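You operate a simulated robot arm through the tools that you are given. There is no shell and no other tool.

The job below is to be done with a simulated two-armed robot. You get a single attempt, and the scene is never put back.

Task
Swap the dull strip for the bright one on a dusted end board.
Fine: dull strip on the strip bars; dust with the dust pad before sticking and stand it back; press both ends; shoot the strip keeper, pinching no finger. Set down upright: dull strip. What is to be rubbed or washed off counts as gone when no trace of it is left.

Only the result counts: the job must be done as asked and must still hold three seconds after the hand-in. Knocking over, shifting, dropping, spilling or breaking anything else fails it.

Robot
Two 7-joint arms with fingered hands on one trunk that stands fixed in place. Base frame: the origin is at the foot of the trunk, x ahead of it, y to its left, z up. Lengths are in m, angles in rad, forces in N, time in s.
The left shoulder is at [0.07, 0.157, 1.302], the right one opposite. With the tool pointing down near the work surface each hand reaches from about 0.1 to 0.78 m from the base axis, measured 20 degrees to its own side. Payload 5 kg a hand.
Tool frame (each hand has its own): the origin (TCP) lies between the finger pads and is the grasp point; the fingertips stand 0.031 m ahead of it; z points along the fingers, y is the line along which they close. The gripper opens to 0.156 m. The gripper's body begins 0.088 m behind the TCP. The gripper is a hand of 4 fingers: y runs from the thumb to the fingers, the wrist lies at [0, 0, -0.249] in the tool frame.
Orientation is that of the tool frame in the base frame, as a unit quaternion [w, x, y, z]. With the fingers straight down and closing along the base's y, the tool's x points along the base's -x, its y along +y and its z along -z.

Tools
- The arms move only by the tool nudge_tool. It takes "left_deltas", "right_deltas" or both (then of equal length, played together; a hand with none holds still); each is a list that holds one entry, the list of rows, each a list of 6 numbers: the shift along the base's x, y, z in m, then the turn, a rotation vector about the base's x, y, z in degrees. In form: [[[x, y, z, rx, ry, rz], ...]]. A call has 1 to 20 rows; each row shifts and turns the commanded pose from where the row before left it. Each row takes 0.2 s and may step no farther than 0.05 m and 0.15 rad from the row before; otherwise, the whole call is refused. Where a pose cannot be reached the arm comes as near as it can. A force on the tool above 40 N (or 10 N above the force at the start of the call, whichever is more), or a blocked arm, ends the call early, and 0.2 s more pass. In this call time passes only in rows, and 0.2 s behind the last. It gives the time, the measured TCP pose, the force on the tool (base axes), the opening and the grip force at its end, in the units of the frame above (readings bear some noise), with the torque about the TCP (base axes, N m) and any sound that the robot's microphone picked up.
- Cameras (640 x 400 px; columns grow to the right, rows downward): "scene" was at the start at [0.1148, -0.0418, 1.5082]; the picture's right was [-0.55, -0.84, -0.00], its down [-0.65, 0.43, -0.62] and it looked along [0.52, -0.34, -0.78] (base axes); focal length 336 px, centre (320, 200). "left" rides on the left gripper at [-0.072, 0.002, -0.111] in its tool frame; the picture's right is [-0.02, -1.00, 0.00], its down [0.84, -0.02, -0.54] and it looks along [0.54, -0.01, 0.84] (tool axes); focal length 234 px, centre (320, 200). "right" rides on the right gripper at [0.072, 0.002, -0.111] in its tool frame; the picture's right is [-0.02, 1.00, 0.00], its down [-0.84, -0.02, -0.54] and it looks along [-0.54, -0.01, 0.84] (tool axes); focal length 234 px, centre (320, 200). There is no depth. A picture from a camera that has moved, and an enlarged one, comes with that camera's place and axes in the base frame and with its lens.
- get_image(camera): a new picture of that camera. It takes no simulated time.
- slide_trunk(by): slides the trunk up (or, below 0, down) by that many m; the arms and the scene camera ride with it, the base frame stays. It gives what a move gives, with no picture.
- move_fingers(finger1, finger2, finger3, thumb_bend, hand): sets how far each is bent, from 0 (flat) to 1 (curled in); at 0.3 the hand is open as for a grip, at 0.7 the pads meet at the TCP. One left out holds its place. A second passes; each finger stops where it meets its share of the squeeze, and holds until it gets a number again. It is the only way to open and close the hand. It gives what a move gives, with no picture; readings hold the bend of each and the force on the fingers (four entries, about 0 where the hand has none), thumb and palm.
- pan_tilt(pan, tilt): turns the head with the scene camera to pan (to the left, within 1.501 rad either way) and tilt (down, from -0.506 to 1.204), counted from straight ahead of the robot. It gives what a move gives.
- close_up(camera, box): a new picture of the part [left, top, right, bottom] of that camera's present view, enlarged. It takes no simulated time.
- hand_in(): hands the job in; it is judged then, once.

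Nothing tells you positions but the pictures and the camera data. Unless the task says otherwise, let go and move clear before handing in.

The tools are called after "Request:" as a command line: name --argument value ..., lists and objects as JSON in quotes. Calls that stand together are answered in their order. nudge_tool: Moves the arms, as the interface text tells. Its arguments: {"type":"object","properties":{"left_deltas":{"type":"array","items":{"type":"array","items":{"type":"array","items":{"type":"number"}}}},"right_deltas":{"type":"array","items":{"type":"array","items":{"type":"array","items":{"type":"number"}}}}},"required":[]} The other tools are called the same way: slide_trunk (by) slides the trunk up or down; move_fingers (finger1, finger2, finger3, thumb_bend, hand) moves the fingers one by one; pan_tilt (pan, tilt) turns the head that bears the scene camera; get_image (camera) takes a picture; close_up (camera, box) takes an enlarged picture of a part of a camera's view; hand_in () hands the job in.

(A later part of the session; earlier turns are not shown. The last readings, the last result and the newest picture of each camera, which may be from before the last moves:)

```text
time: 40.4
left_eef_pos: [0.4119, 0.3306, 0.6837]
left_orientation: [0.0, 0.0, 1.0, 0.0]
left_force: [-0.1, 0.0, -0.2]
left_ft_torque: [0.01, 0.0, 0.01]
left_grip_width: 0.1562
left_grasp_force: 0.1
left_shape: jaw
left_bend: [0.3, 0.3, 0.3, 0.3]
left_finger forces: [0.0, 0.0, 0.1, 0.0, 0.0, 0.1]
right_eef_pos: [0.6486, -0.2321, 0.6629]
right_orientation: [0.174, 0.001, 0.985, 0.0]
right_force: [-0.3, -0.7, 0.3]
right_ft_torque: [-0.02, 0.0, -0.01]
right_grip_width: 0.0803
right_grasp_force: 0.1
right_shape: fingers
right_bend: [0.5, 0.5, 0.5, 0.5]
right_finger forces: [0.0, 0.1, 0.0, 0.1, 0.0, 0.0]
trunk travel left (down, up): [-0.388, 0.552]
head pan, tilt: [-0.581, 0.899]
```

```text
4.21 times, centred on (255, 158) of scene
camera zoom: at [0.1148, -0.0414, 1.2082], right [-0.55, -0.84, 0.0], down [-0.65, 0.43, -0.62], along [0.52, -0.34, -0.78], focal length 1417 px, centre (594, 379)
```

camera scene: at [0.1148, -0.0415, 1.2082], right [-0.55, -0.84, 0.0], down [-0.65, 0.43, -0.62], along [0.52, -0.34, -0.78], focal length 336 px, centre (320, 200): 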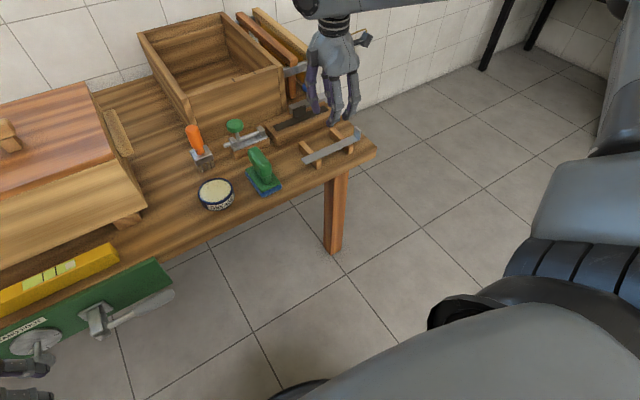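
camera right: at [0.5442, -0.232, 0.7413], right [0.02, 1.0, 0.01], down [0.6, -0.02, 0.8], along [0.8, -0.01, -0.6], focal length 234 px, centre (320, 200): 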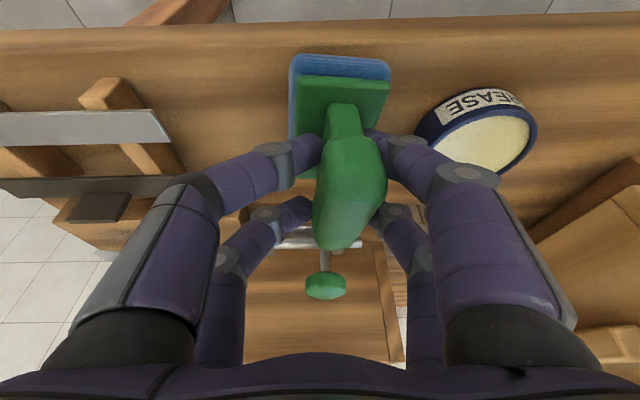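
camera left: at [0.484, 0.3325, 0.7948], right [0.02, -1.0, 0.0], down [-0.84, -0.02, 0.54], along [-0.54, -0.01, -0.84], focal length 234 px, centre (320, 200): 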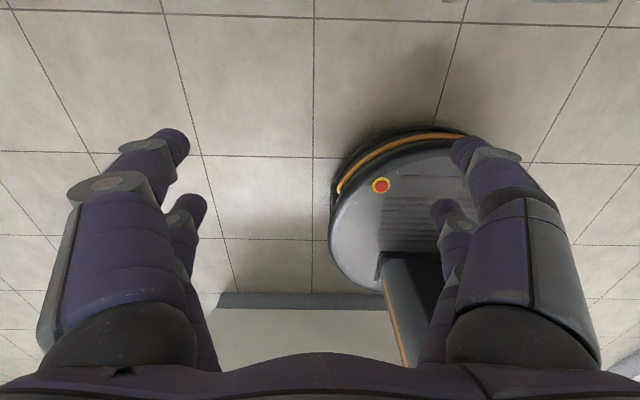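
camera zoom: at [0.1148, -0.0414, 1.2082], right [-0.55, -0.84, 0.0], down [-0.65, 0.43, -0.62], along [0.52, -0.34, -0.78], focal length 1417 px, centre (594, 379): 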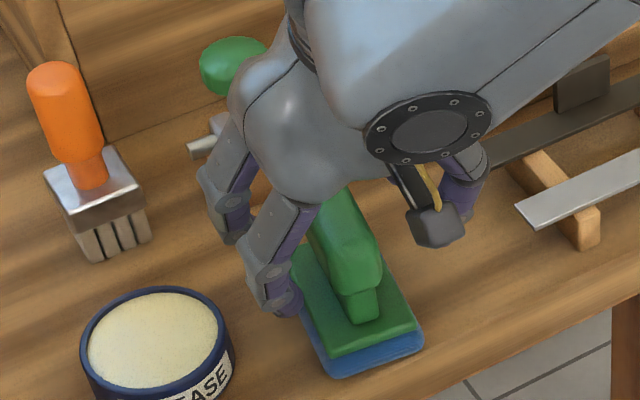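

The pad now sits flat but about 1 cm towards +y and turned by about 5°. I'll match the hand to that and close again gently with equal bends.

Request:
nudge_tool --right_deltas '[[[0, 0.005, 0, 0, 0, -2], [0, 0.004, 0, 0, 0, -2.5], [0, 0, 0, 0, 0, 0]]]'

Request:
close_up --camera "right" --box '[230, 40, 430, 300]'

```text
time: 41.2
left_eef_pos: [0.4119, 0.33, 0.6824]
left_orientation: [0.001, 0.0, 1.0, 0.0]
left_force: [0.9, -0.6, 0.9]
left_ft_torque: [-0.04, 0.02, -0.04]
left_grip_width: 0.1558
left_grasp_force: 0.0
left_shape: jaw
left_bend: [0.3, 0.3, 0.3, 0.3]
left_finger forces: [0.1, 0.0, 0.0, 0.0, 0.0, 0.0]
right_eef_pos: [0.6499, -0.2241, 0.6622]
right_orientation: [0.174, 0.04, 0.984, -0.007]
right_force: [0.0, 0.9, -0.3]
right_ft_torque: [0.01, 0.02, 0.0]
right_grip_width: 0.0802
right_grasp_force: 0.2
right_shape: fingers
right_bend: [0.5, 0.5, 0.5, 0.5]
right_finger forces: [0.0, 0.0, 0.0, 0.0, 0.0, 0.1]
trunk travel left (down, up): [-0.388, 0.552]
head pan, tilt: [-0.581, 0.899]
```

```text
1.54 times, centred on (330, 170) of right
camera zoom: at [0.5445, -0.2148, 0.7409], right [0.1, 0.99, 0.01], down [0.6, -0.07, 0.8], along [0.79, -0.08, -0.6], focal length 360 px, centre (305, 246)
```

zoom: 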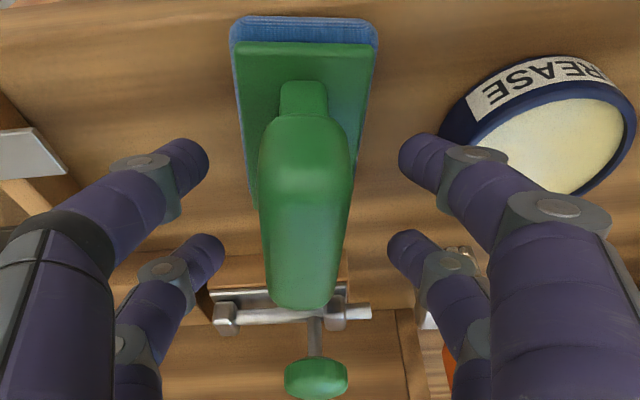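

Now the handle is centred and square to the hand. I'll close to an equal, limited bend.

Request:
move_fingers --hand "right" --finger1 0.64 --finger2 0.64 --finger3 0.64 --thumb_bend 0.64

Request:
close_up --camera "right" --box '[230, 40, 430, 300]'

```text
time: 42.2
left_eef_pos: [0.4121, 0.3311, 0.6825]
left_orientation: [0.0, 0.0, 1.0, -0.001]
left_force: [0.4, -0.2, 0.5]
left_ft_torque: [0.01, -0.01, -0.03]
left_grip_width: 0.156
left_grasp_force: 0.0
left_shape: jaw
left_bend: [0.3, 0.3, 0.3, 0.3]
left_finger forces: [0.1, 0.1, 0.1, 0.0, 0.0, 0.0]
right_eef_pos: [0.6511, -0.223, 0.6616]
right_orientation: [0.173, 0.038, 0.984, -0.006]
right_force: [-0.3, -1.1, -0.5]
right_ft_torque: [0.0, -0.03, 0.0]
right_grip_width: 0.031
right_grasp_force: 2.9
right_shape: fingers
right_bend: [0.62, 0.63, 0.62, 0.63]
right_finger forces: [1.4, 1.1, 1.3, 0.0, 1.2, 0.0]
trunk travel left (down, up): [-0.388, 0.552]
head pan, tilt: [-0.581, 0.899]
```

```text
1.54 times, centred on (330, 170) of right
camera zoom: at [0.5445, -0.2149, 0.7408], right [0.1, 0.99, 0.01], down [0.6, -0.07, 0.8], along [0.79, -0.08, -0.6], focal length 360 px, centre (305, 246)
```

zoom: 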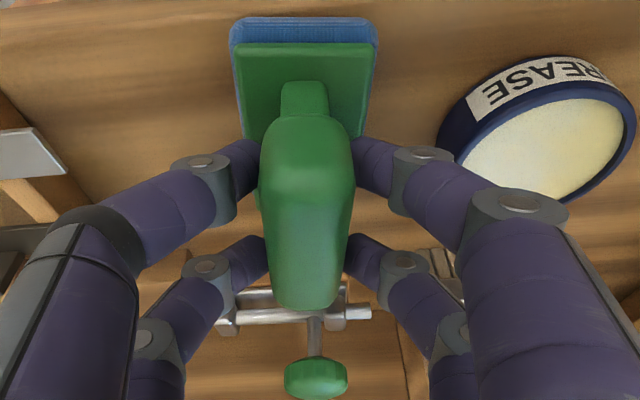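

Contact is even at about 1.2 N per finger. I'll firm it up in a small equal step.

Request:
move_fingers --hand "right" --finger1 0.69 --finger2 0.69 --finger3 0.69 --thumb_bend 0.69

Request:
close_up --camera "right" --box '[230, 40, 430, 300]'

```text
time: 43.2
left_eef_pos: [0.4107, 0.3323, 0.683]
left_orientation: [0.0, 0.0, 1.0, 0.0]
left_force: [0.5, -0.2, 0.2]
left_ft_torque: [0.0, -0.02, 0.01]
left_grip_width: 0.156
left_grasp_force: 0.0
left_shape: jaw
left_bend: [0.3, 0.3, 0.3, 0.3]
left_finger forces: [0.0, 0.0, 0.1, 0.0, 0.1, 0.0]
right_eef_pos: [0.6501, -0.2233, 0.6618]
right_orientation: [0.174, 0.038, 0.984, -0.007]
right_force: [-0.2, 0.0, -0.1]
right_ft_torque: [0.0, -0.02, 0.02]
right_grip_width: 0.0284
right_grasp_force: 11.3
right_shape: fingers
right_bend: [0.63, 0.63, 0.63, 0.66]
right_finger forces: [5.9, 5.9, 5.5, 0.0, 6.5, 0.1]
trunk travel left (down, up): [-0.388, 0.552]
head pan, tilt: [-0.581, 0.899]
```

```text
1.54 times, centred on (330, 170) of right
camera zoom: at [0.5446, -0.2149, 0.7408], right [0.1, 0.99, 0.01], down [0.6, -0.07, 0.8], along [0.79, -0.08, -0.6], focal length 360 px, centre (305, 246)
```

zoom: 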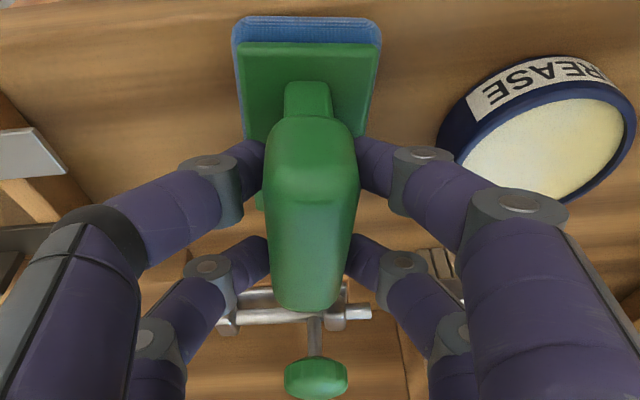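

The grip is even at 6 N per finger. I'll lift the pad, square it up and carry it towards the board, keeping it above everything.

Request:
nudge_tool --right_deltas '[[[0, 0, 0.02, 0, 0, 0], [0, 0, 0.03, 0, 0, 0], [0, 0, 0.04, 0, 0, 0], [0, -0.03, 0.01, 0, 0, 2], [0, -0.035, 0, 0, 0, 2.5], [0, -0.035, 0, 0, 0, 0], [0, -0.035, 0, 0, 0, 0], [0, -0.035, 0, 0, 0, 0], [0, -0.027, 0, 0, 0, 0], [0, 0, 0, 0, 0, 0]]]'

Request:
get_image --camera "right"

Request:
close_up --camera "scene" --box '[190, 40, 390, 200]'

```text
time: 45.4
left_eef_pos: [0.412, 0.3301, 0.6834]
left_orientation: [0.001, 0.0, 1.0, -0.001]
left_force: [-0.4, -0.7, -0.1]
left_ft_torque: [-0.02, 0.02, 0.01]
left_grip_width: 0.1561
left_grasp_force: 0.0
left_shape: jaw
left_bend: [0.3, 0.3, 0.3, 0.3]
left_finger forces: [0.0, 0.0, 0.0, 0.0, 0.1, 0.1]
right_eef_pos: [0.6502, -0.4211, 0.761]
right_orientation: [0.174, 0.0, 0.985, 0.0]
right_force: [0.3, 1.1, 0.1]
right_ft_torque: [-0.01, 0.02, 0.0]
right_grip_width: 0.0281
right_grasp_force: 11.8
right_shape: fingers
right_bend: [0.63, 0.63, 0.63, 0.66]
right_finger forces: [5.7, 6.0, 5.4, 0.1, 6.3, 0.1]
trunk travel left (down, up): [-0.388, 0.552]
head pan, tilt: [-0.581, 0.899]
```

```text
taken
camera right: at [0.5436, -0.4199, 0.841], right [0.02, 1.0, 0.01], down [0.6, -0.02, 0.8], along [0.8, -0.01, -0.6], focal length 234 px, centre (320, 200)
```

right: 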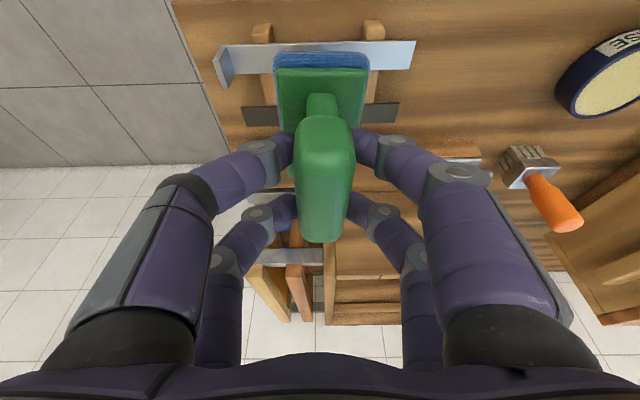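

```text
2.50 times, centred on (290, 120) of scene
camera zoom: at [0.115, -0.0411, 1.2082], right [-0.55, -0.84, 0.0], down [-0.65, 0.43, -0.62], along [0.52, -0.34, -0.78], focal length 841 px, centre (395, 400)
```

zoom: 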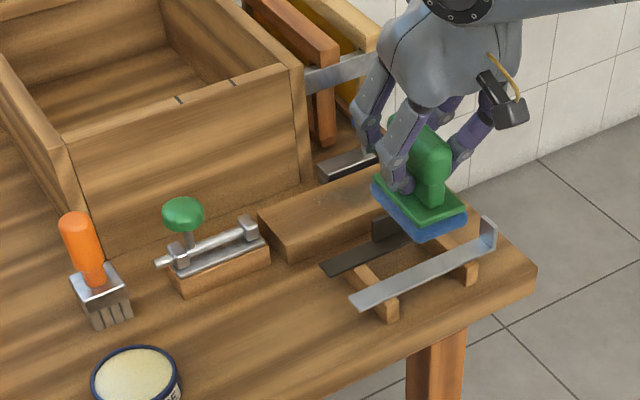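

The pad hangs level. I'll move it forward over the board and lower to just above it.

Request:
nudge_tool --right_deltas '[[[0.03, 0.002, 0, 0, 0, 0], [0.03, 0, 0, 0, 0, 0], [0.03, 0, 0, 0, 0, 0], [0.026, 0, 0, 0, 0, 0], [0, 0, -0.025, 0, 0, 0], [0, 0, -0.025, 0, 0, 0], [0, 0, -0.008, 0, 0, 0], [0, 0, 0, 0, 0, 0]]]'

Request:
get_image --camera "right"

Request:
close_up --camera "scene" --box '[240, 50, 380, 170]'

```text
time: 47.2
left_eef_pos: [0.4115, 0.3306, 0.6829]
left_orientation: [0.0, 0.0, 1.0, 0.0]
left_force: [0.6, 0.2, -0.1]
left_ft_torque: [-0.03, -0.03, 0.01]
left_grip_width: 0.1561
left_grasp_force: 0.0
left_shape: jaw
left_bend: [0.3, 0.3, 0.3, 0.3]
left_finger forces: [0.1, 0.1, 0.0, 0.0, 0.1, 0.0]
right_eef_pos: [0.7658, -0.4199, 0.7036]
right_orientation: [0.173, 0.0, 0.985, 0.0]
right_force: [0.4, 0.5, -1.0]
right_ft_torque: [-0.02, -0.02, 0.0]
right_grip_width: 0.0281
right_grasp_force: 11.4
right_shape: fingers
right_bend: [0.63, 0.63, 0.63, 0.66]
right_finger forces: [5.5, 5.9, 5.3, 0.1, 6.2, 0.0]
trunk travel left (down, up): [-0.388, 0.552]
head pan, tilt: [-0.581, 0.899]
```

```text
taken
camera right: at [0.6594, -0.4182, 0.7828], right [0.02, 1.0, 0.01], down [0.6, -0.02, 0.8], along [0.8, -0.01, -0.6], focal length 234 px, centre (320, 200)
```

right: 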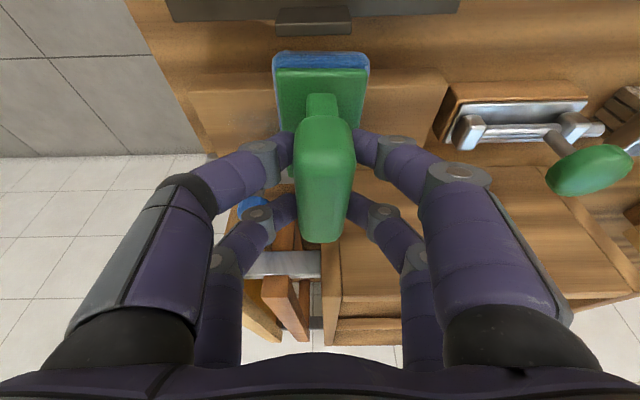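

```text
3.33 times, centred on (310, 110) of scene
camera zoom: at [0.115, -0.0415, 1.2082], right [-0.55, -0.84, 0.0], down [-0.65, 0.43, -0.62], along [0.52, -0.34, -0.78], focal length 1122 px, centre (353, 500)
```

zoom: 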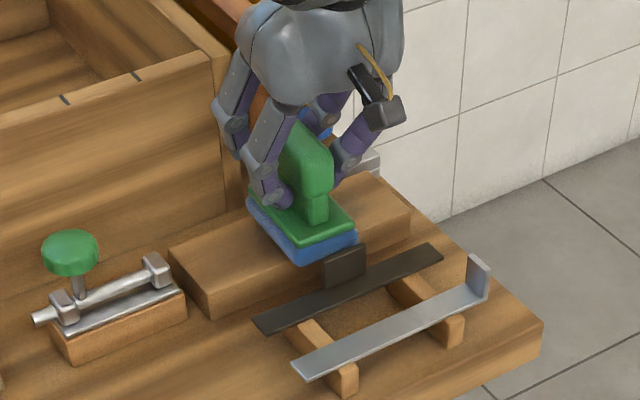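

The pad is about 1 cm above the board and clear of the knob. I'll lower to a light contact.

Request:
nudge_tool --right_deltas '[[[0, 0, -0.004, 0, 0, 0], [0, 0, -0.003, 0, 0, 0], [0, 0, -0.002, 0, 0, 0], [0, 0, -0.002, 0, 0, 0]]]'

```text
time: 48.2
left_eef_pos: [0.4124, 0.3293, 0.6834]
left_orientation: [0.0, 0.0, 1.0, 0.001]
left_force: [0.6, 0.2, 0.0]
left_ft_torque: [0.03, -0.02, 0.0]
left_grip_width: 0.1558
left_grasp_force: 0.1
left_shape: jaw
left_bend: [0.3, 0.3, 0.3, 0.3]
left_finger forces: [0.0, 0.0, 0.0, 0.1, 0.0, 0.0]
right_eef_pos: [0.7665, -0.4183, 0.6929]
right_orientation: [0.174, 0.0, 0.985, 0.0]
right_force: [-0.6, 0.1, -0.7]
right_ft_torque: [-0.01, 0.01, 0.02]
right_grip_width: 0.028
right_grasp_force: 10.9
right_shape: fingers
right_bend: [0.63, 0.63, 0.63, 0.66]
right_finger forces: [5.6, 5.8, 5.2, 0.0, 6.2, 0.1]
trunk travel left (down, up): [-0.388, 0.552]
head pan, tilt: [-0.581, 0.899]
```

Request:
nudge_tool --right_deltas '[[[0, 0, -0.002, 0, 0, 0], [0, 0, -0.001, 0, 0, 0]]]'

Request:
close_up --camera "scene" --box '[260, 80, 340, 150]'

```text
time: 48.8
left_eef_pos: [0.4121, 0.3313, 0.6833]
left_orientation: [0.0, 0.001, 1.0, 0.0]
left_force: [0.8, 1.2, -0.6]
left_ft_torque: [0.0, -0.01, 0.01]
left_grip_width: 0.156
left_grasp_force: 0.0
left_shape: jaw
left_bend: [0.3, 0.3, 0.3, 0.3]
left_finger forces: [0.1, 0.0, 0.0, 0.0, 0.0, 0.0]
right_eef_pos: [0.7659, -0.4194, 0.6907]
right_orientation: [0.173, 0.001, 0.985, 0.001]
right_force: [-1.0, -1.2, 1.9]
right_ft_torque: [0.0, -0.05, -0.02]
right_grip_width: 0.0282
right_grasp_force: 11.7
right_shape: fingers
right_bend: [0.63, 0.63, 0.63, 0.66]
right_finger forces: [5.3, 6.2, 6.3, 0.0, 6.7, 0.0]
trunk travel left (down, up): [-0.388, 0.552]
head pan, tilt: [-0.581, 0.899]
```

```text
5.71 times, centred on (300, 115) of scene
camera zoom: at [0.1145, -0.0414, 1.2083], right [-0.55, -0.84, 0.0], down [-0.65, 0.43, -0.62], along [0.52, -0.34, -0.78], focal length 1923 px, centre (434, 686)
```

zoom: 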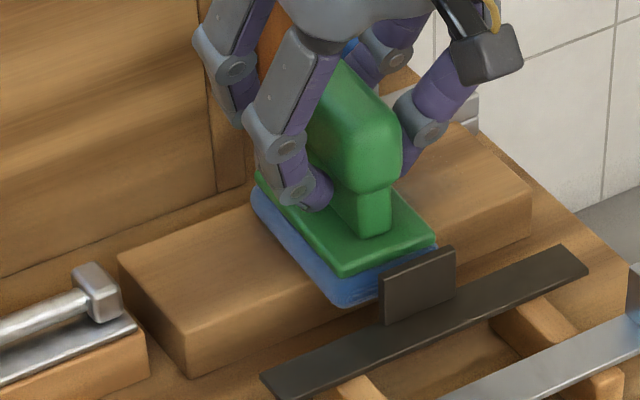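

The pad touches the board lightly. I'll press a touch more and sweep along the board towards -y and back, watching forces.

Request:
nudge_tool --right_deltas '[[[0, 0, -0.001, 0, 0, 0], [0, -0.014, 0, 0, 0, 0], [0, -0.014, 0, 0, 0, 0], [0, -0.014, 0, 0, 0, 0], [0, -0.014, 0, 0, 0, 0], [0, -0.014, 0, 0, 0, 0], [0, 0.014, 0, 0, 0, 0], [0, 0.014, 0, 0, 0, 0], [0, 0.014, 0, 0, 0, 0], [0, 0.014, 0, 0, 0, 0], [0, 0.014, 0, 0, 0, 0]]]'

Request:
close_up --camera "scene" --box '[260, 80, 340, 150]'

Request:
get_image --camera "right"

```text
time: 51.2
left_eef_pos: [0.4126, 0.3303, 0.6834]
left_orientation: [0.0, 0.001, 1.0, 0.0]
left_force: [0.1, 0.5, -0.4]
left_ft_torque: [0.01, 0.02, 0.0]
left_grip_width: 0.1562
left_grasp_force: 0.1
left_shape: jaw
left_bend: [0.3, 0.3, 0.3, 0.3]
left_finger forces: [0.0, 0.0, 0.1, 0.1, 0.1, 0.1]
right_eef_pos: [0.7663, -0.4193, 0.6893]
right_orientation: [0.174, 0.001, 0.985, -0.001]
right_force: [-0.9, -2.9, 7.7]
right_ft_torque: [-0.04, -0.17, -0.03]
right_grip_width: 0.0272
right_grasp_force: 12.4
right_shape: fingers
right_bend: [0.63, 0.63, 0.63, 0.66]
right_finger forces: [4.8, 6.2, 7.4, 0.0, 6.7, 0.1]
trunk travel left (down, up): [-0.388, 0.552]
head pan, tilt: [-0.581, 0.899]
```

```text
5.71 times, centred on (300, 115) of scene
camera zoom: at [0.1141, -0.041, 1.2083], right [-0.55, -0.84, 0.0], down [-0.65, 0.43, -0.62], along [0.52, -0.34, -0.78], focal length 1923 px, centre (434, 686)
```

zoom: 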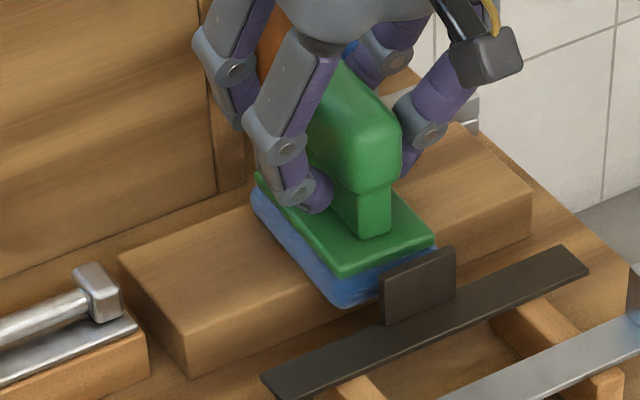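

```text
taken
camera right: at [0.6596, -0.418, 0.7684], right [0.02, 1.0, 0.01], down [0.6, -0.02, 0.8], along [0.8, -0.01, -0.6], focal length 234 px, centre (320, 200)
```

right: 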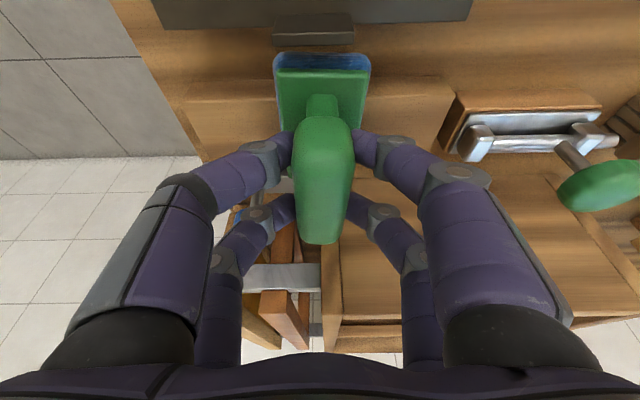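

The board was swept with about 8 N and the pad held well. Now the +y half and another full stroke.

Request:
nudge_tool --right_deltas '[[[0, 0.0145, 0, 0, 0, 0], [0, 0.0145, 0, 0, 0, 0], [0, 0.0145, 0, 0, 0, 0], [0, 0.0145, 0, 0, 0, 0], [0, 0.0145, 0, 0, 0, 0], [0, -0.0145, 0, 0, 0, 0], [0, -0.0145, 0, 0, 0, 0], [0, -0.0145, 0, 0, 0, 0], [0, -0.0145, 0, 0, 0, 0], [0, -0.0145, 0, 0, 0, 0], [0, -0.0145, 0, 0, 0, 0], [0, -0.0145, 0, 0, 0, 0], [0, -0.0145, 0, 0, 0, 0], [0, -0.0145, 0, 0, 0, 0], [0, -0.0125, 0, 0, 0, 0]]]'

Request:
close_up --camera "scene" --box '[260, 80, 340, 150]'

```text
time: 54.4
left_eef_pos: [0.4109, 0.3295, 0.6839]
left_orientation: [0.001, -0.001, 1.0, 0.0]
left_force: [-0.6, 0.0, -0.6]
left_ft_torque: [0.0, 0.0, -0.05]
left_grip_width: 0.1559
left_grasp_force: 0.3
left_shape: jaw
left_bend: [0.3, 0.3, 0.3, 0.3]
left_finger forces: [0.1, 0.0, 0.1, 0.0, 0.1, 0.0]
right_eef_pos: [0.7644, -0.4899, 0.6898]
right_orientation: [0.174, -0.001, 0.985, 0.001]
right_force: [0.1, 1.6, 4.1]
right_ft_torque: [0.03, -0.13, 0.06]
right_grip_width: 0.0271
right_grasp_force: 12.3
right_shape: fingers
right_bend: [0.63, 0.63, 0.63, 0.66]
right_finger forces: [6.0, 7.4, 5.9, 0.1, 5.9, 0.0]
trunk travel left (down, up): [-0.388, 0.552]
head pan, tilt: [-0.581, 0.899]
```

```text
5.71 times, centred on (300, 115) of scene
camera zoom: at [0.1143, -0.0412, 1.2083], right [-0.55, -0.84, 0.0], down [-0.65, 0.43, -0.62], along [0.52, -0.34, -0.78], focal length 1923 px, centre (434, 686)
```

zoom: 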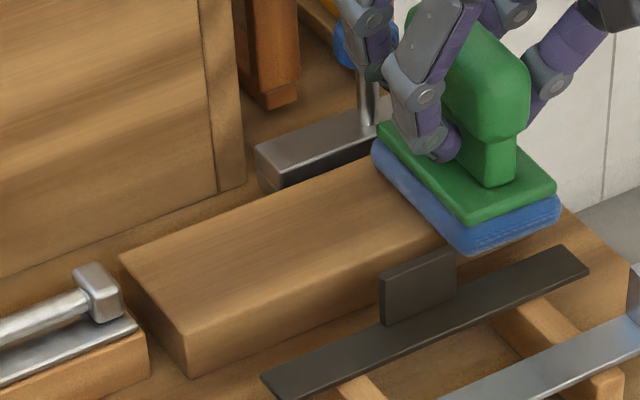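

The exposed part of the board looks clean. One more full stroke back, then I'll lift and inspect.

Request:
nudge_tool --right_deltas '[[[0, 0.0145, 0, 0, 0, 0], [0, 0.0145, 0, 0, 0, 0], [0, 0.0145, 0, 0, 0, 0], [0, 0.0145, 0, 0, 0, 0], [0, 0.0145, 0, 0, 0, 0], [0, 0.0145, 0, 0, 0, 0], [0, 0.0145, 0, 0, 0, 0], [0, 0.0145, 0, 0, 0, 0], [0, 0.0145, 0, 0, 0, 0], [0, 0.0125, 0, 0, 0, 0], [0, -0.0145, 0, 0, 0, 0], [0, -0.0145, 0, 0, 0, 0], [0, -0.0145, 0, 0, 0, 0], [0, -0.0145, 0, 0, 0, 0], [0, -0.0145, 0, 0, 0, 0], [0, 0, 0.02, 0, 0, 0], [0, 0, 0.03, 0, 0, 0], [-0.02, 0, 0.02, 0, 0, 0]]]'

Request:
get_image --camera "right"

Request:
close_up --camera "scene" --box '[260, 80, 340, 150]'

```text
time: 58.2
left_eef_pos: [0.4112, 0.3309, 0.6843]
left_orientation: [0.0, 0.001, 1.0, 0.0]
left_force: [-0.8, 0.0, 0.2]
left_ft_torque: [0.0, -0.02, 0.02]
left_grip_width: 0.1561
left_grasp_force: 0.0
left_shape: jaw
left_bend: [0.3, 0.3, 0.3, 0.3]
left_finger forces: [0.0, 0.1, 0.0, 0.0, 0.0, 0.1]
right_eef_pos: [0.7441, -0.4184, 0.7598]
right_orientation: [0.173, 0.001, 0.985, 0.0]
right_force: [0.3, -0.3, -1.2]
right_ft_torque: [-0.02, -0.05, 0.01]
right_grip_width: 0.0267
right_grasp_force: 11.8
right_shape: fingers
right_bend: [0.63, 0.63, 0.63, 0.67]
right_finger forces: [5.7, 5.9, 5.8, 0.0, 6.0, 0.0]
trunk travel left (down, up): [-0.388, 0.552]
head pan, tilt: [-0.581, 0.899]
```

```text
taken
camera right: at [0.6388, -0.4181, 0.8384], right [0.02, 1.0, 0.01], down [0.6, -0.02, 0.8], along [0.8, -0.01, -0.6], focal length 234 px, centre (320, 200)
```

right: 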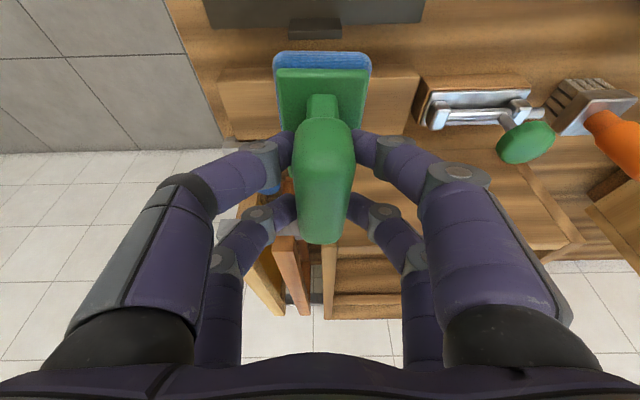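

```text
5.71 times, centred on (300, 115) of scene
camera zoom: at [0.1137, -0.0418, 1.2083], right [-0.55, -0.84, 0.0], down [-0.65, 0.43, -0.62], along [0.52, -0.34, -0.78], focal length 1923 px, centre (434, 686)
```

zoom: 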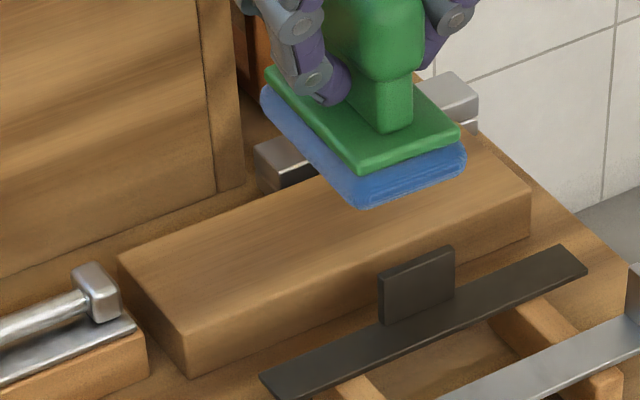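

The visible part is clean; I'll draw the pad back to uncover the rest of the board.

Request:
nudge_tool --right_deltas '[[[-0.03, 0, 0, 0, 0, 0], [-0.03, 0, 0, 0, 0, 0], [-0.034, 0, 0, 0, 0, 0], [0, 0.04, 0, 0, 0, 0], [0, 0.04, 0, 0, 0, 0], [0, 0.04, 0, 0, 0, 0], [0, 0.04, 0, 0, 0, 0], [0, 0.025, 0, 0, 0, 0], [0, 0, 0, 0, 0, 0]]]'

Request:
close_up --camera "scene" --box '[260, 80, 340, 150]'

Request:
get_image --camera "right"

Request:
get_image --camera "scene"

```text
time: 60.2
left_eef_pos: [0.4117, 0.3303, 0.6827]
left_orientation: [0.0, 0.001, 1.0, 0.0]
left_force: [-0.2, 0.0, -0.5]
left_ft_torque: [-0.01, 0.0, 0.01]
left_grip_width: 0.156
left_grasp_force: 0.1
left_shape: jaw
left_bend: [0.3, 0.3, 0.3, 0.3]
left_finger forces: [0.1, 0.1, 0.0, 0.0, 0.1, 0.0]
right_eef_pos: [0.6505, -0.2348, 0.7587]
right_orientation: [0.173, 0.001, 0.985, 0.0]
right_force: [0.1, 0.1, -1.0]
right_ft_torque: [-0.03, -0.02, -0.01]
right_grip_width: 0.0268
right_grasp_force: 10.7
right_shape: fingers
right_bend: [0.63, 0.63, 0.63, 0.67]
right_finger forces: [5.2, 5.9, 5.5, 0.1, 5.7, 0.1]
trunk travel left (down, up): [-0.388, 0.552]
head pan, tilt: [-0.581, 0.899]
```

```text
5.71 times, centred on (300, 115) of scene
camera zoom: at [0.1148, -0.0419, 1.2082], right [-0.55, -0.84, 0.0], down [-0.65, 0.43, -0.62], along [0.52, -0.34, -0.78], focal length 1923 px, centre (434, 686)
```

zoom: 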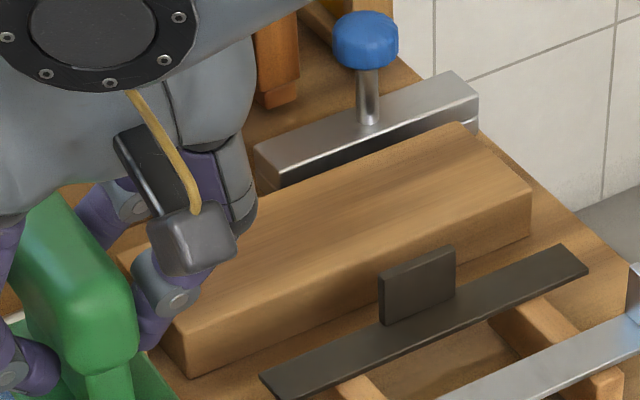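

```text
taken
camera right: at [0.5451, -0.2336, 0.8376], right [0.02, 1.0, 0.01], down [0.6, -0.02, 0.8], along [0.8, -0.01, -0.6], focal length 234 px, centre (320, 200)
```

right: 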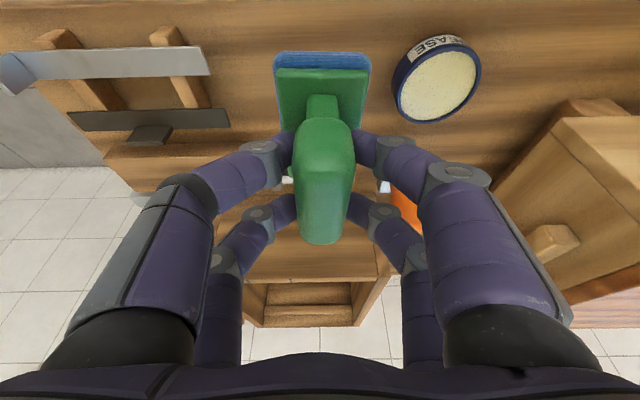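

```text
taken
camera scene: at [0.1148, -0.0419, 1.2082], right [-0.55, -0.84, 0.0], down [-0.65, 0.43, -0.62], along [0.52, -0.34, -0.78], focal length 336 px, centre (320, 200)
```

scene: 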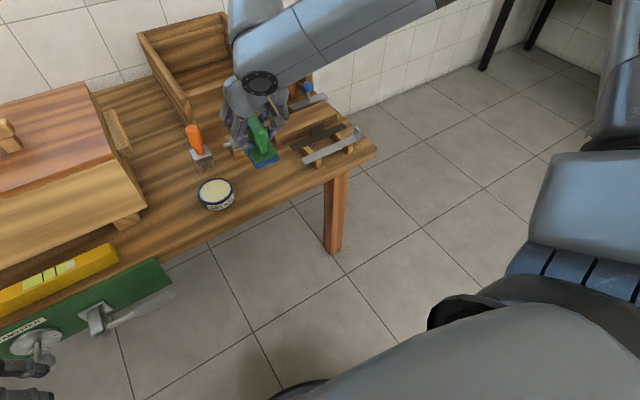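

The board is clean where the dust lay. Comparing pictures, the pad's first spot corresponds to TCP x≈0.655, y≈-0.233, so I'll lower it back there gently.

Request:
nudge_tool --right_deltas '[[[0.0045, 0.0015, -0.02, 0, 0, 0], [0, 0, -0.03, 0, 0, 0], [0, 0, -0.03, 0, 0, 0], [0, 0, -0.01, 0, 0, 0], [0, 0, -0.003, 0, 0, 0], [0, 0, -0.002, 0, 0, 0], [0, 0, 0, 0, 0, 0]]]'

Request:
get_image --camera "right"

Request:
close_up --camera "scene" --box '[200, 110, 310, 205]'

```text
time: 61.8
left_eef_pos: [0.4116, 0.331, 0.6832]
left_orientation: [0.0, 0.0, 1.0, -0.001]
left_force: [1.0, 0.4, 0.6]
left_ft_torque: [0.01, 0.0, -0.03]
left_grip_width: 0.1559
left_grasp_force: 0.1
left_shape: jaw
left_bend: [0.3, 0.3, 0.3, 0.3]
left_finger forces: [0.1, 0.0, 0.1, 0.0, 0.1, 0.0]
right_eef_pos: [0.6559, -0.2323, 0.6646]
right_orientation: [0.174, 0.0, 0.985, 0.0]
right_force: [-0.7, 0.3, -0.6]
right_ft_torque: [0.01, -0.02, 0.02]
right_grip_width: 0.0266
right_grasp_force: 10.4
right_shape: fingers
right_bend: [0.63, 0.63, 0.63, 0.67]
right_finger forces: [4.8, 5.9, 5.5, 0.0, 5.6, 0.0]
trunk travel left (down, up): [-0.388, 0.552]
head pan, tilt: [-0.581, 0.899]
```

```text
taken
camera right: at [0.5501, -0.2316, 0.7427], right [0.02, 1.0, 0.01], down [0.6, -0.02, 0.8], along [0.8, -0.01, -0.6], focal length 234 px, centre (320, 200)
```

right: 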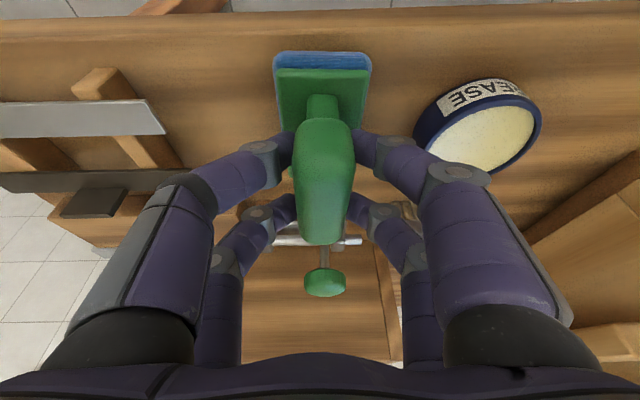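

```text
4.21 times, centred on (255, 158) of scene
camera zoom: at [0.1149, -0.0415, 1.2082], right [-0.55, -0.84, 0.0], down [-0.65, 0.43, -0.62], along [0.52, -0.34, -0.78], focal length 1417 px, centre (594, 379)
```

zoom: 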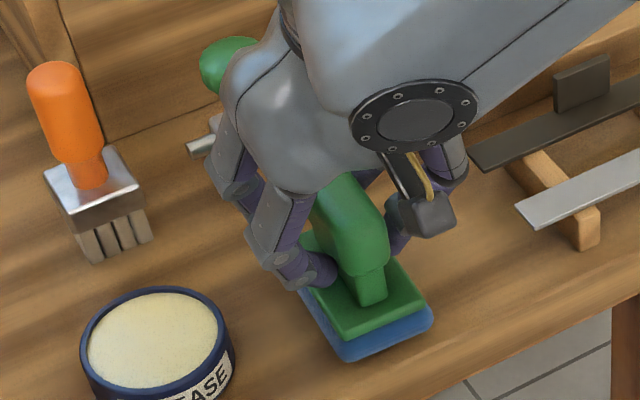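

The pad's corners match their original pixel places to within a few pixels. I'll lower the last few millimetres until it stands.

Request:
nudge_tool --right_deltas '[[[-0.001, 0, -0.002, 0, 0, 0], [0, 0, -0.0015, 0, 0, 0], [0, 0, -0.0015, 0, 0, 0], [0, 0, 0, 0, 0, 0]]]'

```text
time: 62.8
left_eef_pos: [0.4116, 0.3312, 0.6838]
left_orientation: [0.001, 0.001, 1.0, 0.0]
left_force: [0.5, 0.8, -0.4]
left_ft_torque: [0.02, 0.01, 0.01]
left_grip_width: 0.1562
left_grasp_force: 0.1
left_shape: jaw
left_bend: [0.3, 0.3, 0.3, 0.3]
left_finger forces: [0.0, 0.0, 0.1, 0.1, 0.0, 0.1]
right_eef_pos: [0.655, -0.2319, 0.6586]
right_orientation: [0.175, 0.0, 0.985, 0.0]
right_force: [-2.1, 0.6, 4.9]
right_ft_torque: [-0.06, -0.08, 0.0]
right_grip_width: 0.0262
right_grasp_force: 11.3
right_shape: fingers
right_bend: [0.63, 0.63, 0.63, 0.67]
right_finger forces: [4.7, 6.4, 6.0, 0.0, 5.4, 0.1]
trunk travel left (down, up): [-0.388, 0.552]
head pan, tilt: [-0.581, 0.899]
```

The pad stands with about 5 N on it. I'll open all fingers in equal small steps.

Request:
move_fingers --hand "right" --finger1 0.6 --finger2 0.6 --finger3 0.6 --thumb_bend 0.6

Request:
move_fingers --hand "right" --finger1 0.5 --finger2 0.5 --finger3 0.5 --thumb_bend 0.5

Request:
get_image --camera "right"

Request:
close_up --camera "scene" --box '[200, 110, 310, 205]'

```text
time: 63.8
left_eef_pos: [0.4115, 0.33, 0.6833]
left_orientation: [0.001, 0.0, 1.0, 0.0]
left_force: [0.2, 0.3, 0.0]
left_ft_torque: [-0.04, 0.01, 0.0]
left_grip_width: 0.1559
left_grasp_force: 0.0
left_shape: jaw
left_bend: [0.3, 0.3, 0.3, 0.3]
left_finger forces: [0.0, 0.0, 0.1, 0.1, 0.0, 0.1]
right_eef_pos: [0.6554, -0.2316, 0.659]
right_orientation: [0.174, 0.0, 0.985, 0.0]
right_force: [-0.4, -0.6, 0.3]
right_ft_torque: [-0.03, -0.02, 0.02]
right_grip_width: 0.0409
right_grasp_force: 0.0
right_shape: fingers
right_bend: [0.6, 0.6, 0.6, 0.6]
right_finger forces: [0.0, 0.0, 0.0, 0.0, 0.1, 0.1]
trunk travel left (down, up): [-0.388, 0.552]
head pan, tilt: [-0.581, 0.899]
```

```text
time: 64.8
left_eef_pos: [0.4125, 0.3289, 0.6827]
left_orientation: [0.0, 0.0, 1.0, 0.001]
left_force: [-0.1, -0.1, -0.3]
left_ft_torque: [0.03, 0.01, -0.02]
left_grip_width: 0.156
left_grasp_force: 0.1
left_shape: jaw
left_bend: [0.3, 0.3, 0.3, 0.3]
left_finger forces: [0.0, 0.0, 0.0, 0.0, 0.0, 0.0]
right_eef_pos: [0.6552, -0.2331, 0.6589]
right_orientation: [0.173, 0.0, 0.985, 0.0]
right_force: [0.2, -0.1, -0.4]
right_ft_torque: [0.0, 0.0, -0.03]
right_grip_width: 0.0802
right_grasp_force: 0.0
right_shape: fingers
right_bend: [0.5, 0.5, 0.5, 0.5]
right_finger forces: [0.1, 0.0, 0.0, 0.0, 0.0, 0.0]
trunk travel left (down, up): [-0.388, 0.552]
head pan, tilt: [-0.581, 0.899]
```

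```text
taken
camera right: at [0.5493, -0.2317, 0.7377], right [0.02, 1.0, 0.01], down [0.6, -0.02, 0.8], along [0.8, -0.01, -0.6], focal length 234 px, centre (320, 200)
```

right: 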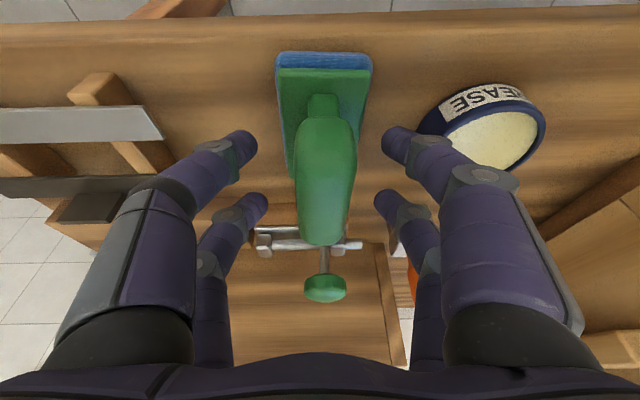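

```text
4.21 times, centred on (255, 158) of scene
camera zoom: at [0.1148, -0.0414, 1.2082], right [-0.55, -0.84, 0.0], down [-0.65, 0.43, -0.62], along [0.52, -0.34, -0.78], focal length 1417 px, centre (594, 379)
```

zoom: 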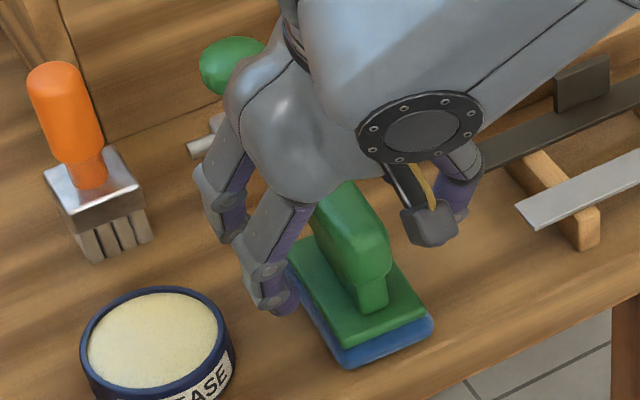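

The pad stands upright at its old place. Now I'll lift off and go to the bright strip's upturned end at about x 0.635, y -0.502, hovering with a 13° tilt.

Request:
nudge_tool --right_deltas '[[[0, 0, 0.03, 0, 0, 0], [0, 0, 0.04, 0, 0, 0], [0, 0, 0.04, 0, 0, 0], [0, -0.04, 0, 0, 0, 0], [0, -0.04, 0, 0, 0, 0], [0, -0.04, 0, 0, 0, 0], [-0.01, -0.04, 0, 0, 3.5, 0], [-0.02, -0.04, 0, 0, 3.5, 0], [-0.018, -0.04, 0, 0, 0, 0], [0, -0.029, 0, 0, 0, 0], [0, 0, -0.03, 0, 0, 0], [0, 0, 0, 0, 0, 0]]]'

Request:
get_image --camera "right"

Request:
get_image --camera "scene"

Request:
close_up --camera "scene" --box '[190, 80, 390, 200]'

```text
time: 67.4
left_eef_pos: [0.4121, 0.3306, 0.6828]
left_orientation: [0.0, 0.0, 1.0, 0.0]
left_force: [0.3, 0.0, -0.2]
left_ft_torque: [0.02, -0.01, -0.01]
left_grip_width: 0.1559
left_grasp_force: 0.0
left_shape: jaw
left_bend: [0.3, 0.3, 0.3, 0.3]
left_finger forces: [0.0, 0.0, 0.1, 0.1, 0.0, 0.0]
right_eef_pos: [0.6059, -0.5013, 0.7389]
right_orientation: [0.113, 0.0, 0.994, 0.0]
right_force: [0.5, -0.5, -0.1]
right_ft_torque: [-0.01, -0.04, 0.02]
right_grip_width: 0.0806
right_grasp_force: 0.0
right_shape: fingers
right_bend: [0.5, 0.5, 0.5, 0.5]
right_finger forces: [0.0, 0.1, 0.1, 0.1, 0.1, 0.1]
trunk travel left (down, up): [-0.388, 0.552]
head pan, tilt: [-0.581, 0.899]
```

```text
taken
camera right: at [0.5111, -0.4997, 0.8304], right [0.02, 1.0, 0.01], down [0.69, -0.02, 0.72], along [0.72, -0.01, -0.69], focal length 234 px, centre (320, 200)
```

right: 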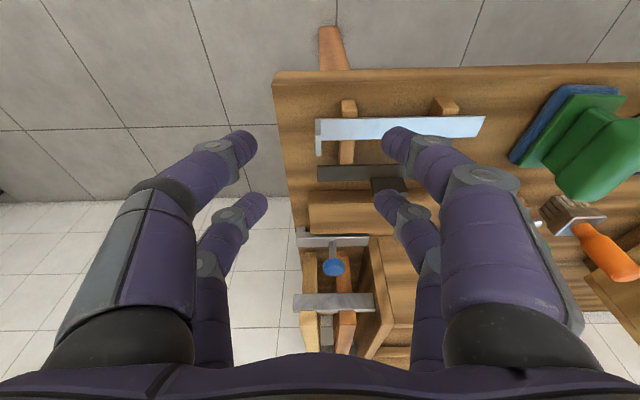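

```text
taken
camera scene: at [0.1146, -0.0413, 1.2083], right [-0.55, -0.84, 0.0], down [-0.65, 0.43, -0.62], along [0.52, -0.34, -0.78], focal length 336 px, centre (320, 200)
```

scene: 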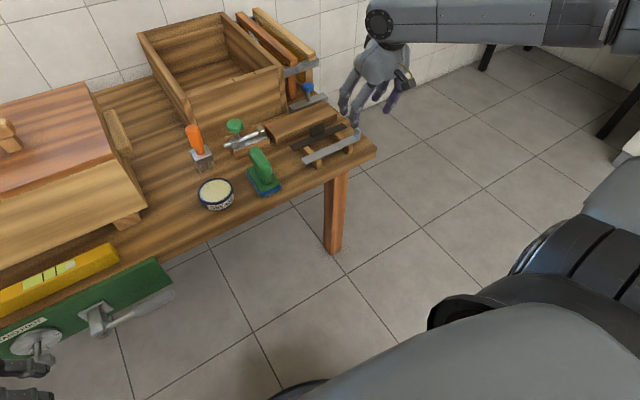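

```text
3.20 times, centred on (290, 140) of scene
camera zoom: at [0.1146, -0.0413, 1.2083], right [-0.55, -0.84, 0.0], down [-0.65, 0.43, -0.62], along [0.52, -0.34, -0.78], focal length 1077 px, centre (416, 392)
```

zoom: 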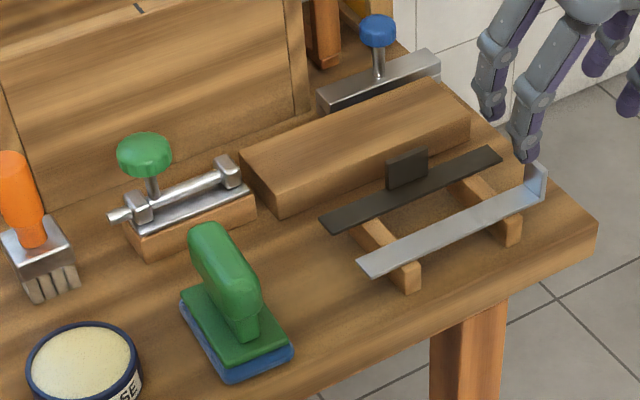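

The board is fully clean and the upturned end lies right between the fingers at y≈-0.502. I'll tuck the near pair, narrow the far pair and lower over it.

Request:
move_fingers --hand "right" --finger1 0.68 --finger2 0.55 --finger3 0.55 --thumb_bend 0.68

Request:
nudge_tool --right_deltas '[[[0.001, -0.001, -0.03, 0, 0, 0], [0, 0, -0.03, 0, 0, 0], [0, 0, -0.015, 0, 0, 0], [0, 0, 0, 0, 0, 0]]]'

Request:
get_image --camera "right"

Request:
close_up --camera "scene" --box '[300, 90, 400, 170]'

```text
time: 68.4
left_eef_pos: [0.4115, 0.3305, 0.6839]
left_orientation: [0.0, 0.0, 1.0, -0.001]
left_force: [-0.4, 0.0, -0.2]
left_ft_torque: [0.0, 0.05, -0.01]
left_grip_width: 0.156
left_grasp_force: 0.1
left_shape: jaw
left_bend: [0.3, 0.3, 0.3, 0.3]
left_finger forces: [0.1, 0.0, 0.1, 0.1, 0.0, 0.1]
right_eef_pos: [0.6058, -0.4996, 0.7387]
right_orientation: [0.113, 0.0, 0.994, -0.001]
right_force: [0.4, -0.8, 0.2]
right_ft_torque: [-0.04, 0.0, 0.01]
right_grip_width: 0.0122
right_grasp_force: 0.1
right_shape: fingers
right_bend: [0.68, 0.55, 0.55, 0.68]
right_finger forces: [0.0, 0.1, 0.0, 0.1, 0.0, 0.0]
trunk travel left (down, up): [-0.388, 0.552]
head pan, tilt: [-0.581, 0.899]
```

```text
time: 69.4
left_eef_pos: [0.4116, 0.3301, 0.6845]
left_orientation: [0.0, 0.0, 1.0, 0.0]
left_force: [-0.1, 0.5, -0.8]
left_ft_torque: [0.0, -0.05, 0.02]
left_grip_width: 0.1562
left_grasp_force: 0.1
left_shape: jaw
left_bend: [0.3, 0.3, 0.3, 0.3]
left_finger forces: [0.0, 0.0, 0.0, 0.0, 0.0, 0.0]
right_eef_pos: [0.6083, -0.5014, 0.664]
right_orientation: [0.113, 0.0, 0.994, 0.001]
right_force: [0.6, 1.0, 1.1]
right_ft_torque: [0.02, -0.02, 0.02]
right_grip_width: 0.0122
right_grasp_force: 0.1
right_shape: fingers
right_bend: [0.68, 0.55, 0.55, 0.68]
right_finger forces: [0.0, 0.1, 0.0, 0.0, 0.0, 0.0]
trunk travel left (down, up): [-0.388, 0.552]
head pan, tilt: [-0.581, 0.899]
```

```text
taken
camera right: at [0.5126, -0.5013, 0.7551], right [0.02, 1.0, 0.01], down [0.69, -0.02, 0.72], along [0.72, -0.01, -0.69], focal length 234 px, centre (320, 200)
```

right: 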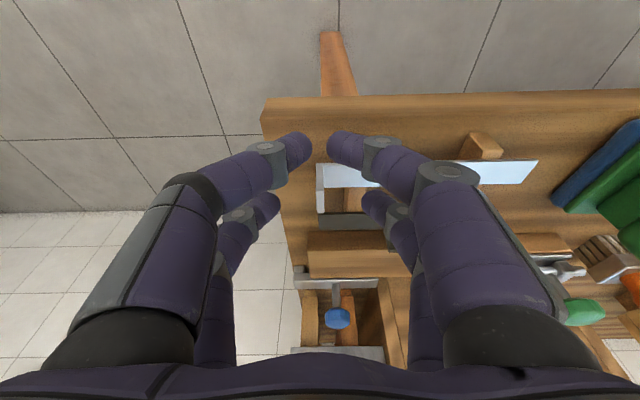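

```text
5.00 times, centred on (350, 130) of scene
camera zoom: at [0.1147, -0.0415, 1.2082], right [-0.55, -0.84, 0.0], down [-0.65, 0.43, -0.62], along [0.52, -0.34, -0.78], focal length 1683 px, centre (170, 550)
```

zoom: 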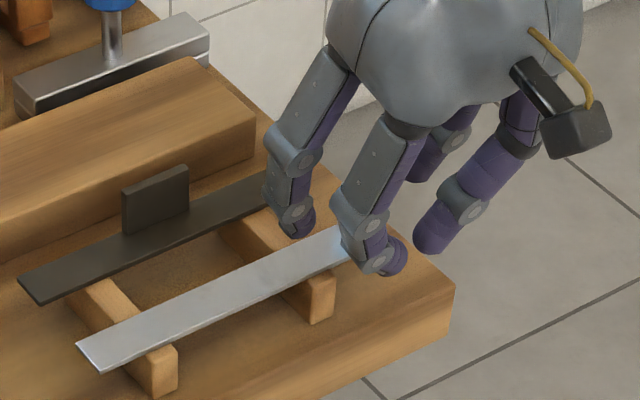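

The lug will sit centred between the far pair once I lower another 16 mm. Lowering and closing that pair gently.

Request:
nudge_tool --right_deltas '[[[0, 0, -0.008, 0, 0, 0], [0, 0, -0.007, 0, 0, 0], [0, 0, 0, 0, 0, 0]]]'

Request:
move_fingers --hand "right" --finger2 0.68 --finger3 0.68

Request:
close_up --camera "right" --box '[220, 90, 480, 260]'

Request:
close_up --camera "scene" --box '[300, 90, 400, 170]'

```text
time: 70.2
left_eef_pos: [0.4113, 0.331, 0.6834]
left_orientation: [0.0, 0.0, 1.0, 0.0]
left_force: [0.6, 0.3, -0.4]
left_ft_torque: [0.0, 0.0, 0.01]
left_grip_width: 0.1561
left_grasp_force: 0.1
left_shape: jaw
left_bend: [0.3, 0.3, 0.3, 0.3]
left_finger forces: [0.0, 0.1, 0.1, 0.0, 0.0, 0.1]
right_eef_pos: [0.6079, -0.5023, 0.6485]
right_orientation: [0.113, 0.0, 0.994, -0.001]
right_force: [0.4, -0.4, -0.1]
right_ft_torque: [0.01, 0.02, -0.01]
right_grip_width: 0.012
right_grasp_force: 0.1
right_shape: fingers
right_bend: [0.68, 0.55, 0.55, 0.68]
right_finger forces: [0.1, 0.1, 0.0, 0.0, 0.1, 0.0]
trunk travel left (down, up): [-0.388, 0.552]
head pan, tilt: [-0.581, 0.899]
```

```text
time: 71.2
left_eef_pos: [0.412, 0.3311, 0.6835]
left_orientation: [0.0, 0.001, 1.0, 0.0]
left_force: [-0.5, -1.5, 0.2]
left_ft_torque: [0.02, 0.01, -0.01]
left_grip_width: 0.156
left_grasp_force: 0.0
left_shape: jaw
left_bend: [0.3, 0.3, 0.3, 0.3]
left_finger forces: [0.0, 0.1, 0.0, 0.0, 0.1, 0.0]
right_eef_pos: [0.6083, -0.5023, 0.6487]
right_orientation: [0.113, 0.0, 0.994, -0.001]
right_force: [-0.7, 0.4, -0.3]
right_ft_torque: [-0.03, -0.03, 0.01]
right_grip_width: 0.012
right_grasp_force: 0.1
right_shape: fingers
right_bend: [0.68, 0.68, 0.68, 0.68]
right_finger forces: [0.1, 0.0, 0.0, 0.0, 0.1, 0.0]
trunk travel left (down, up): [-0.388, 0.552]
head pan, tilt: [-0.581, 0.899]
```

```text
2.35 times, centred on (350, 175) of right
camera zoom: at [0.5124, -0.5016, 0.7402], right [0.02, 1.0, 0.01], down [0.69, -0.02, 0.72], along [0.72, -0.01, -0.69], focal length 551 px, centre (249, 259)
```

zoom: 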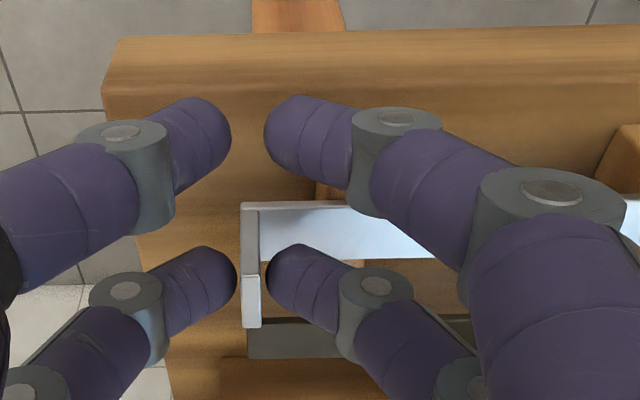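

```text
5.00 times, centred on (350, 130) of scene
camera zoom: at [0.1148, -0.0416, 1.2082], right [-0.55, -0.84, 0.0], down [-0.65, 0.43, -0.62], along [0.52, -0.34, -0.78], focal length 1683 px, centre (170, 550)
```

zoom: 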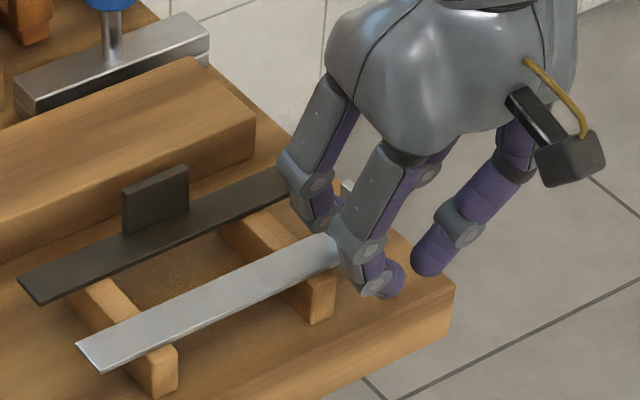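

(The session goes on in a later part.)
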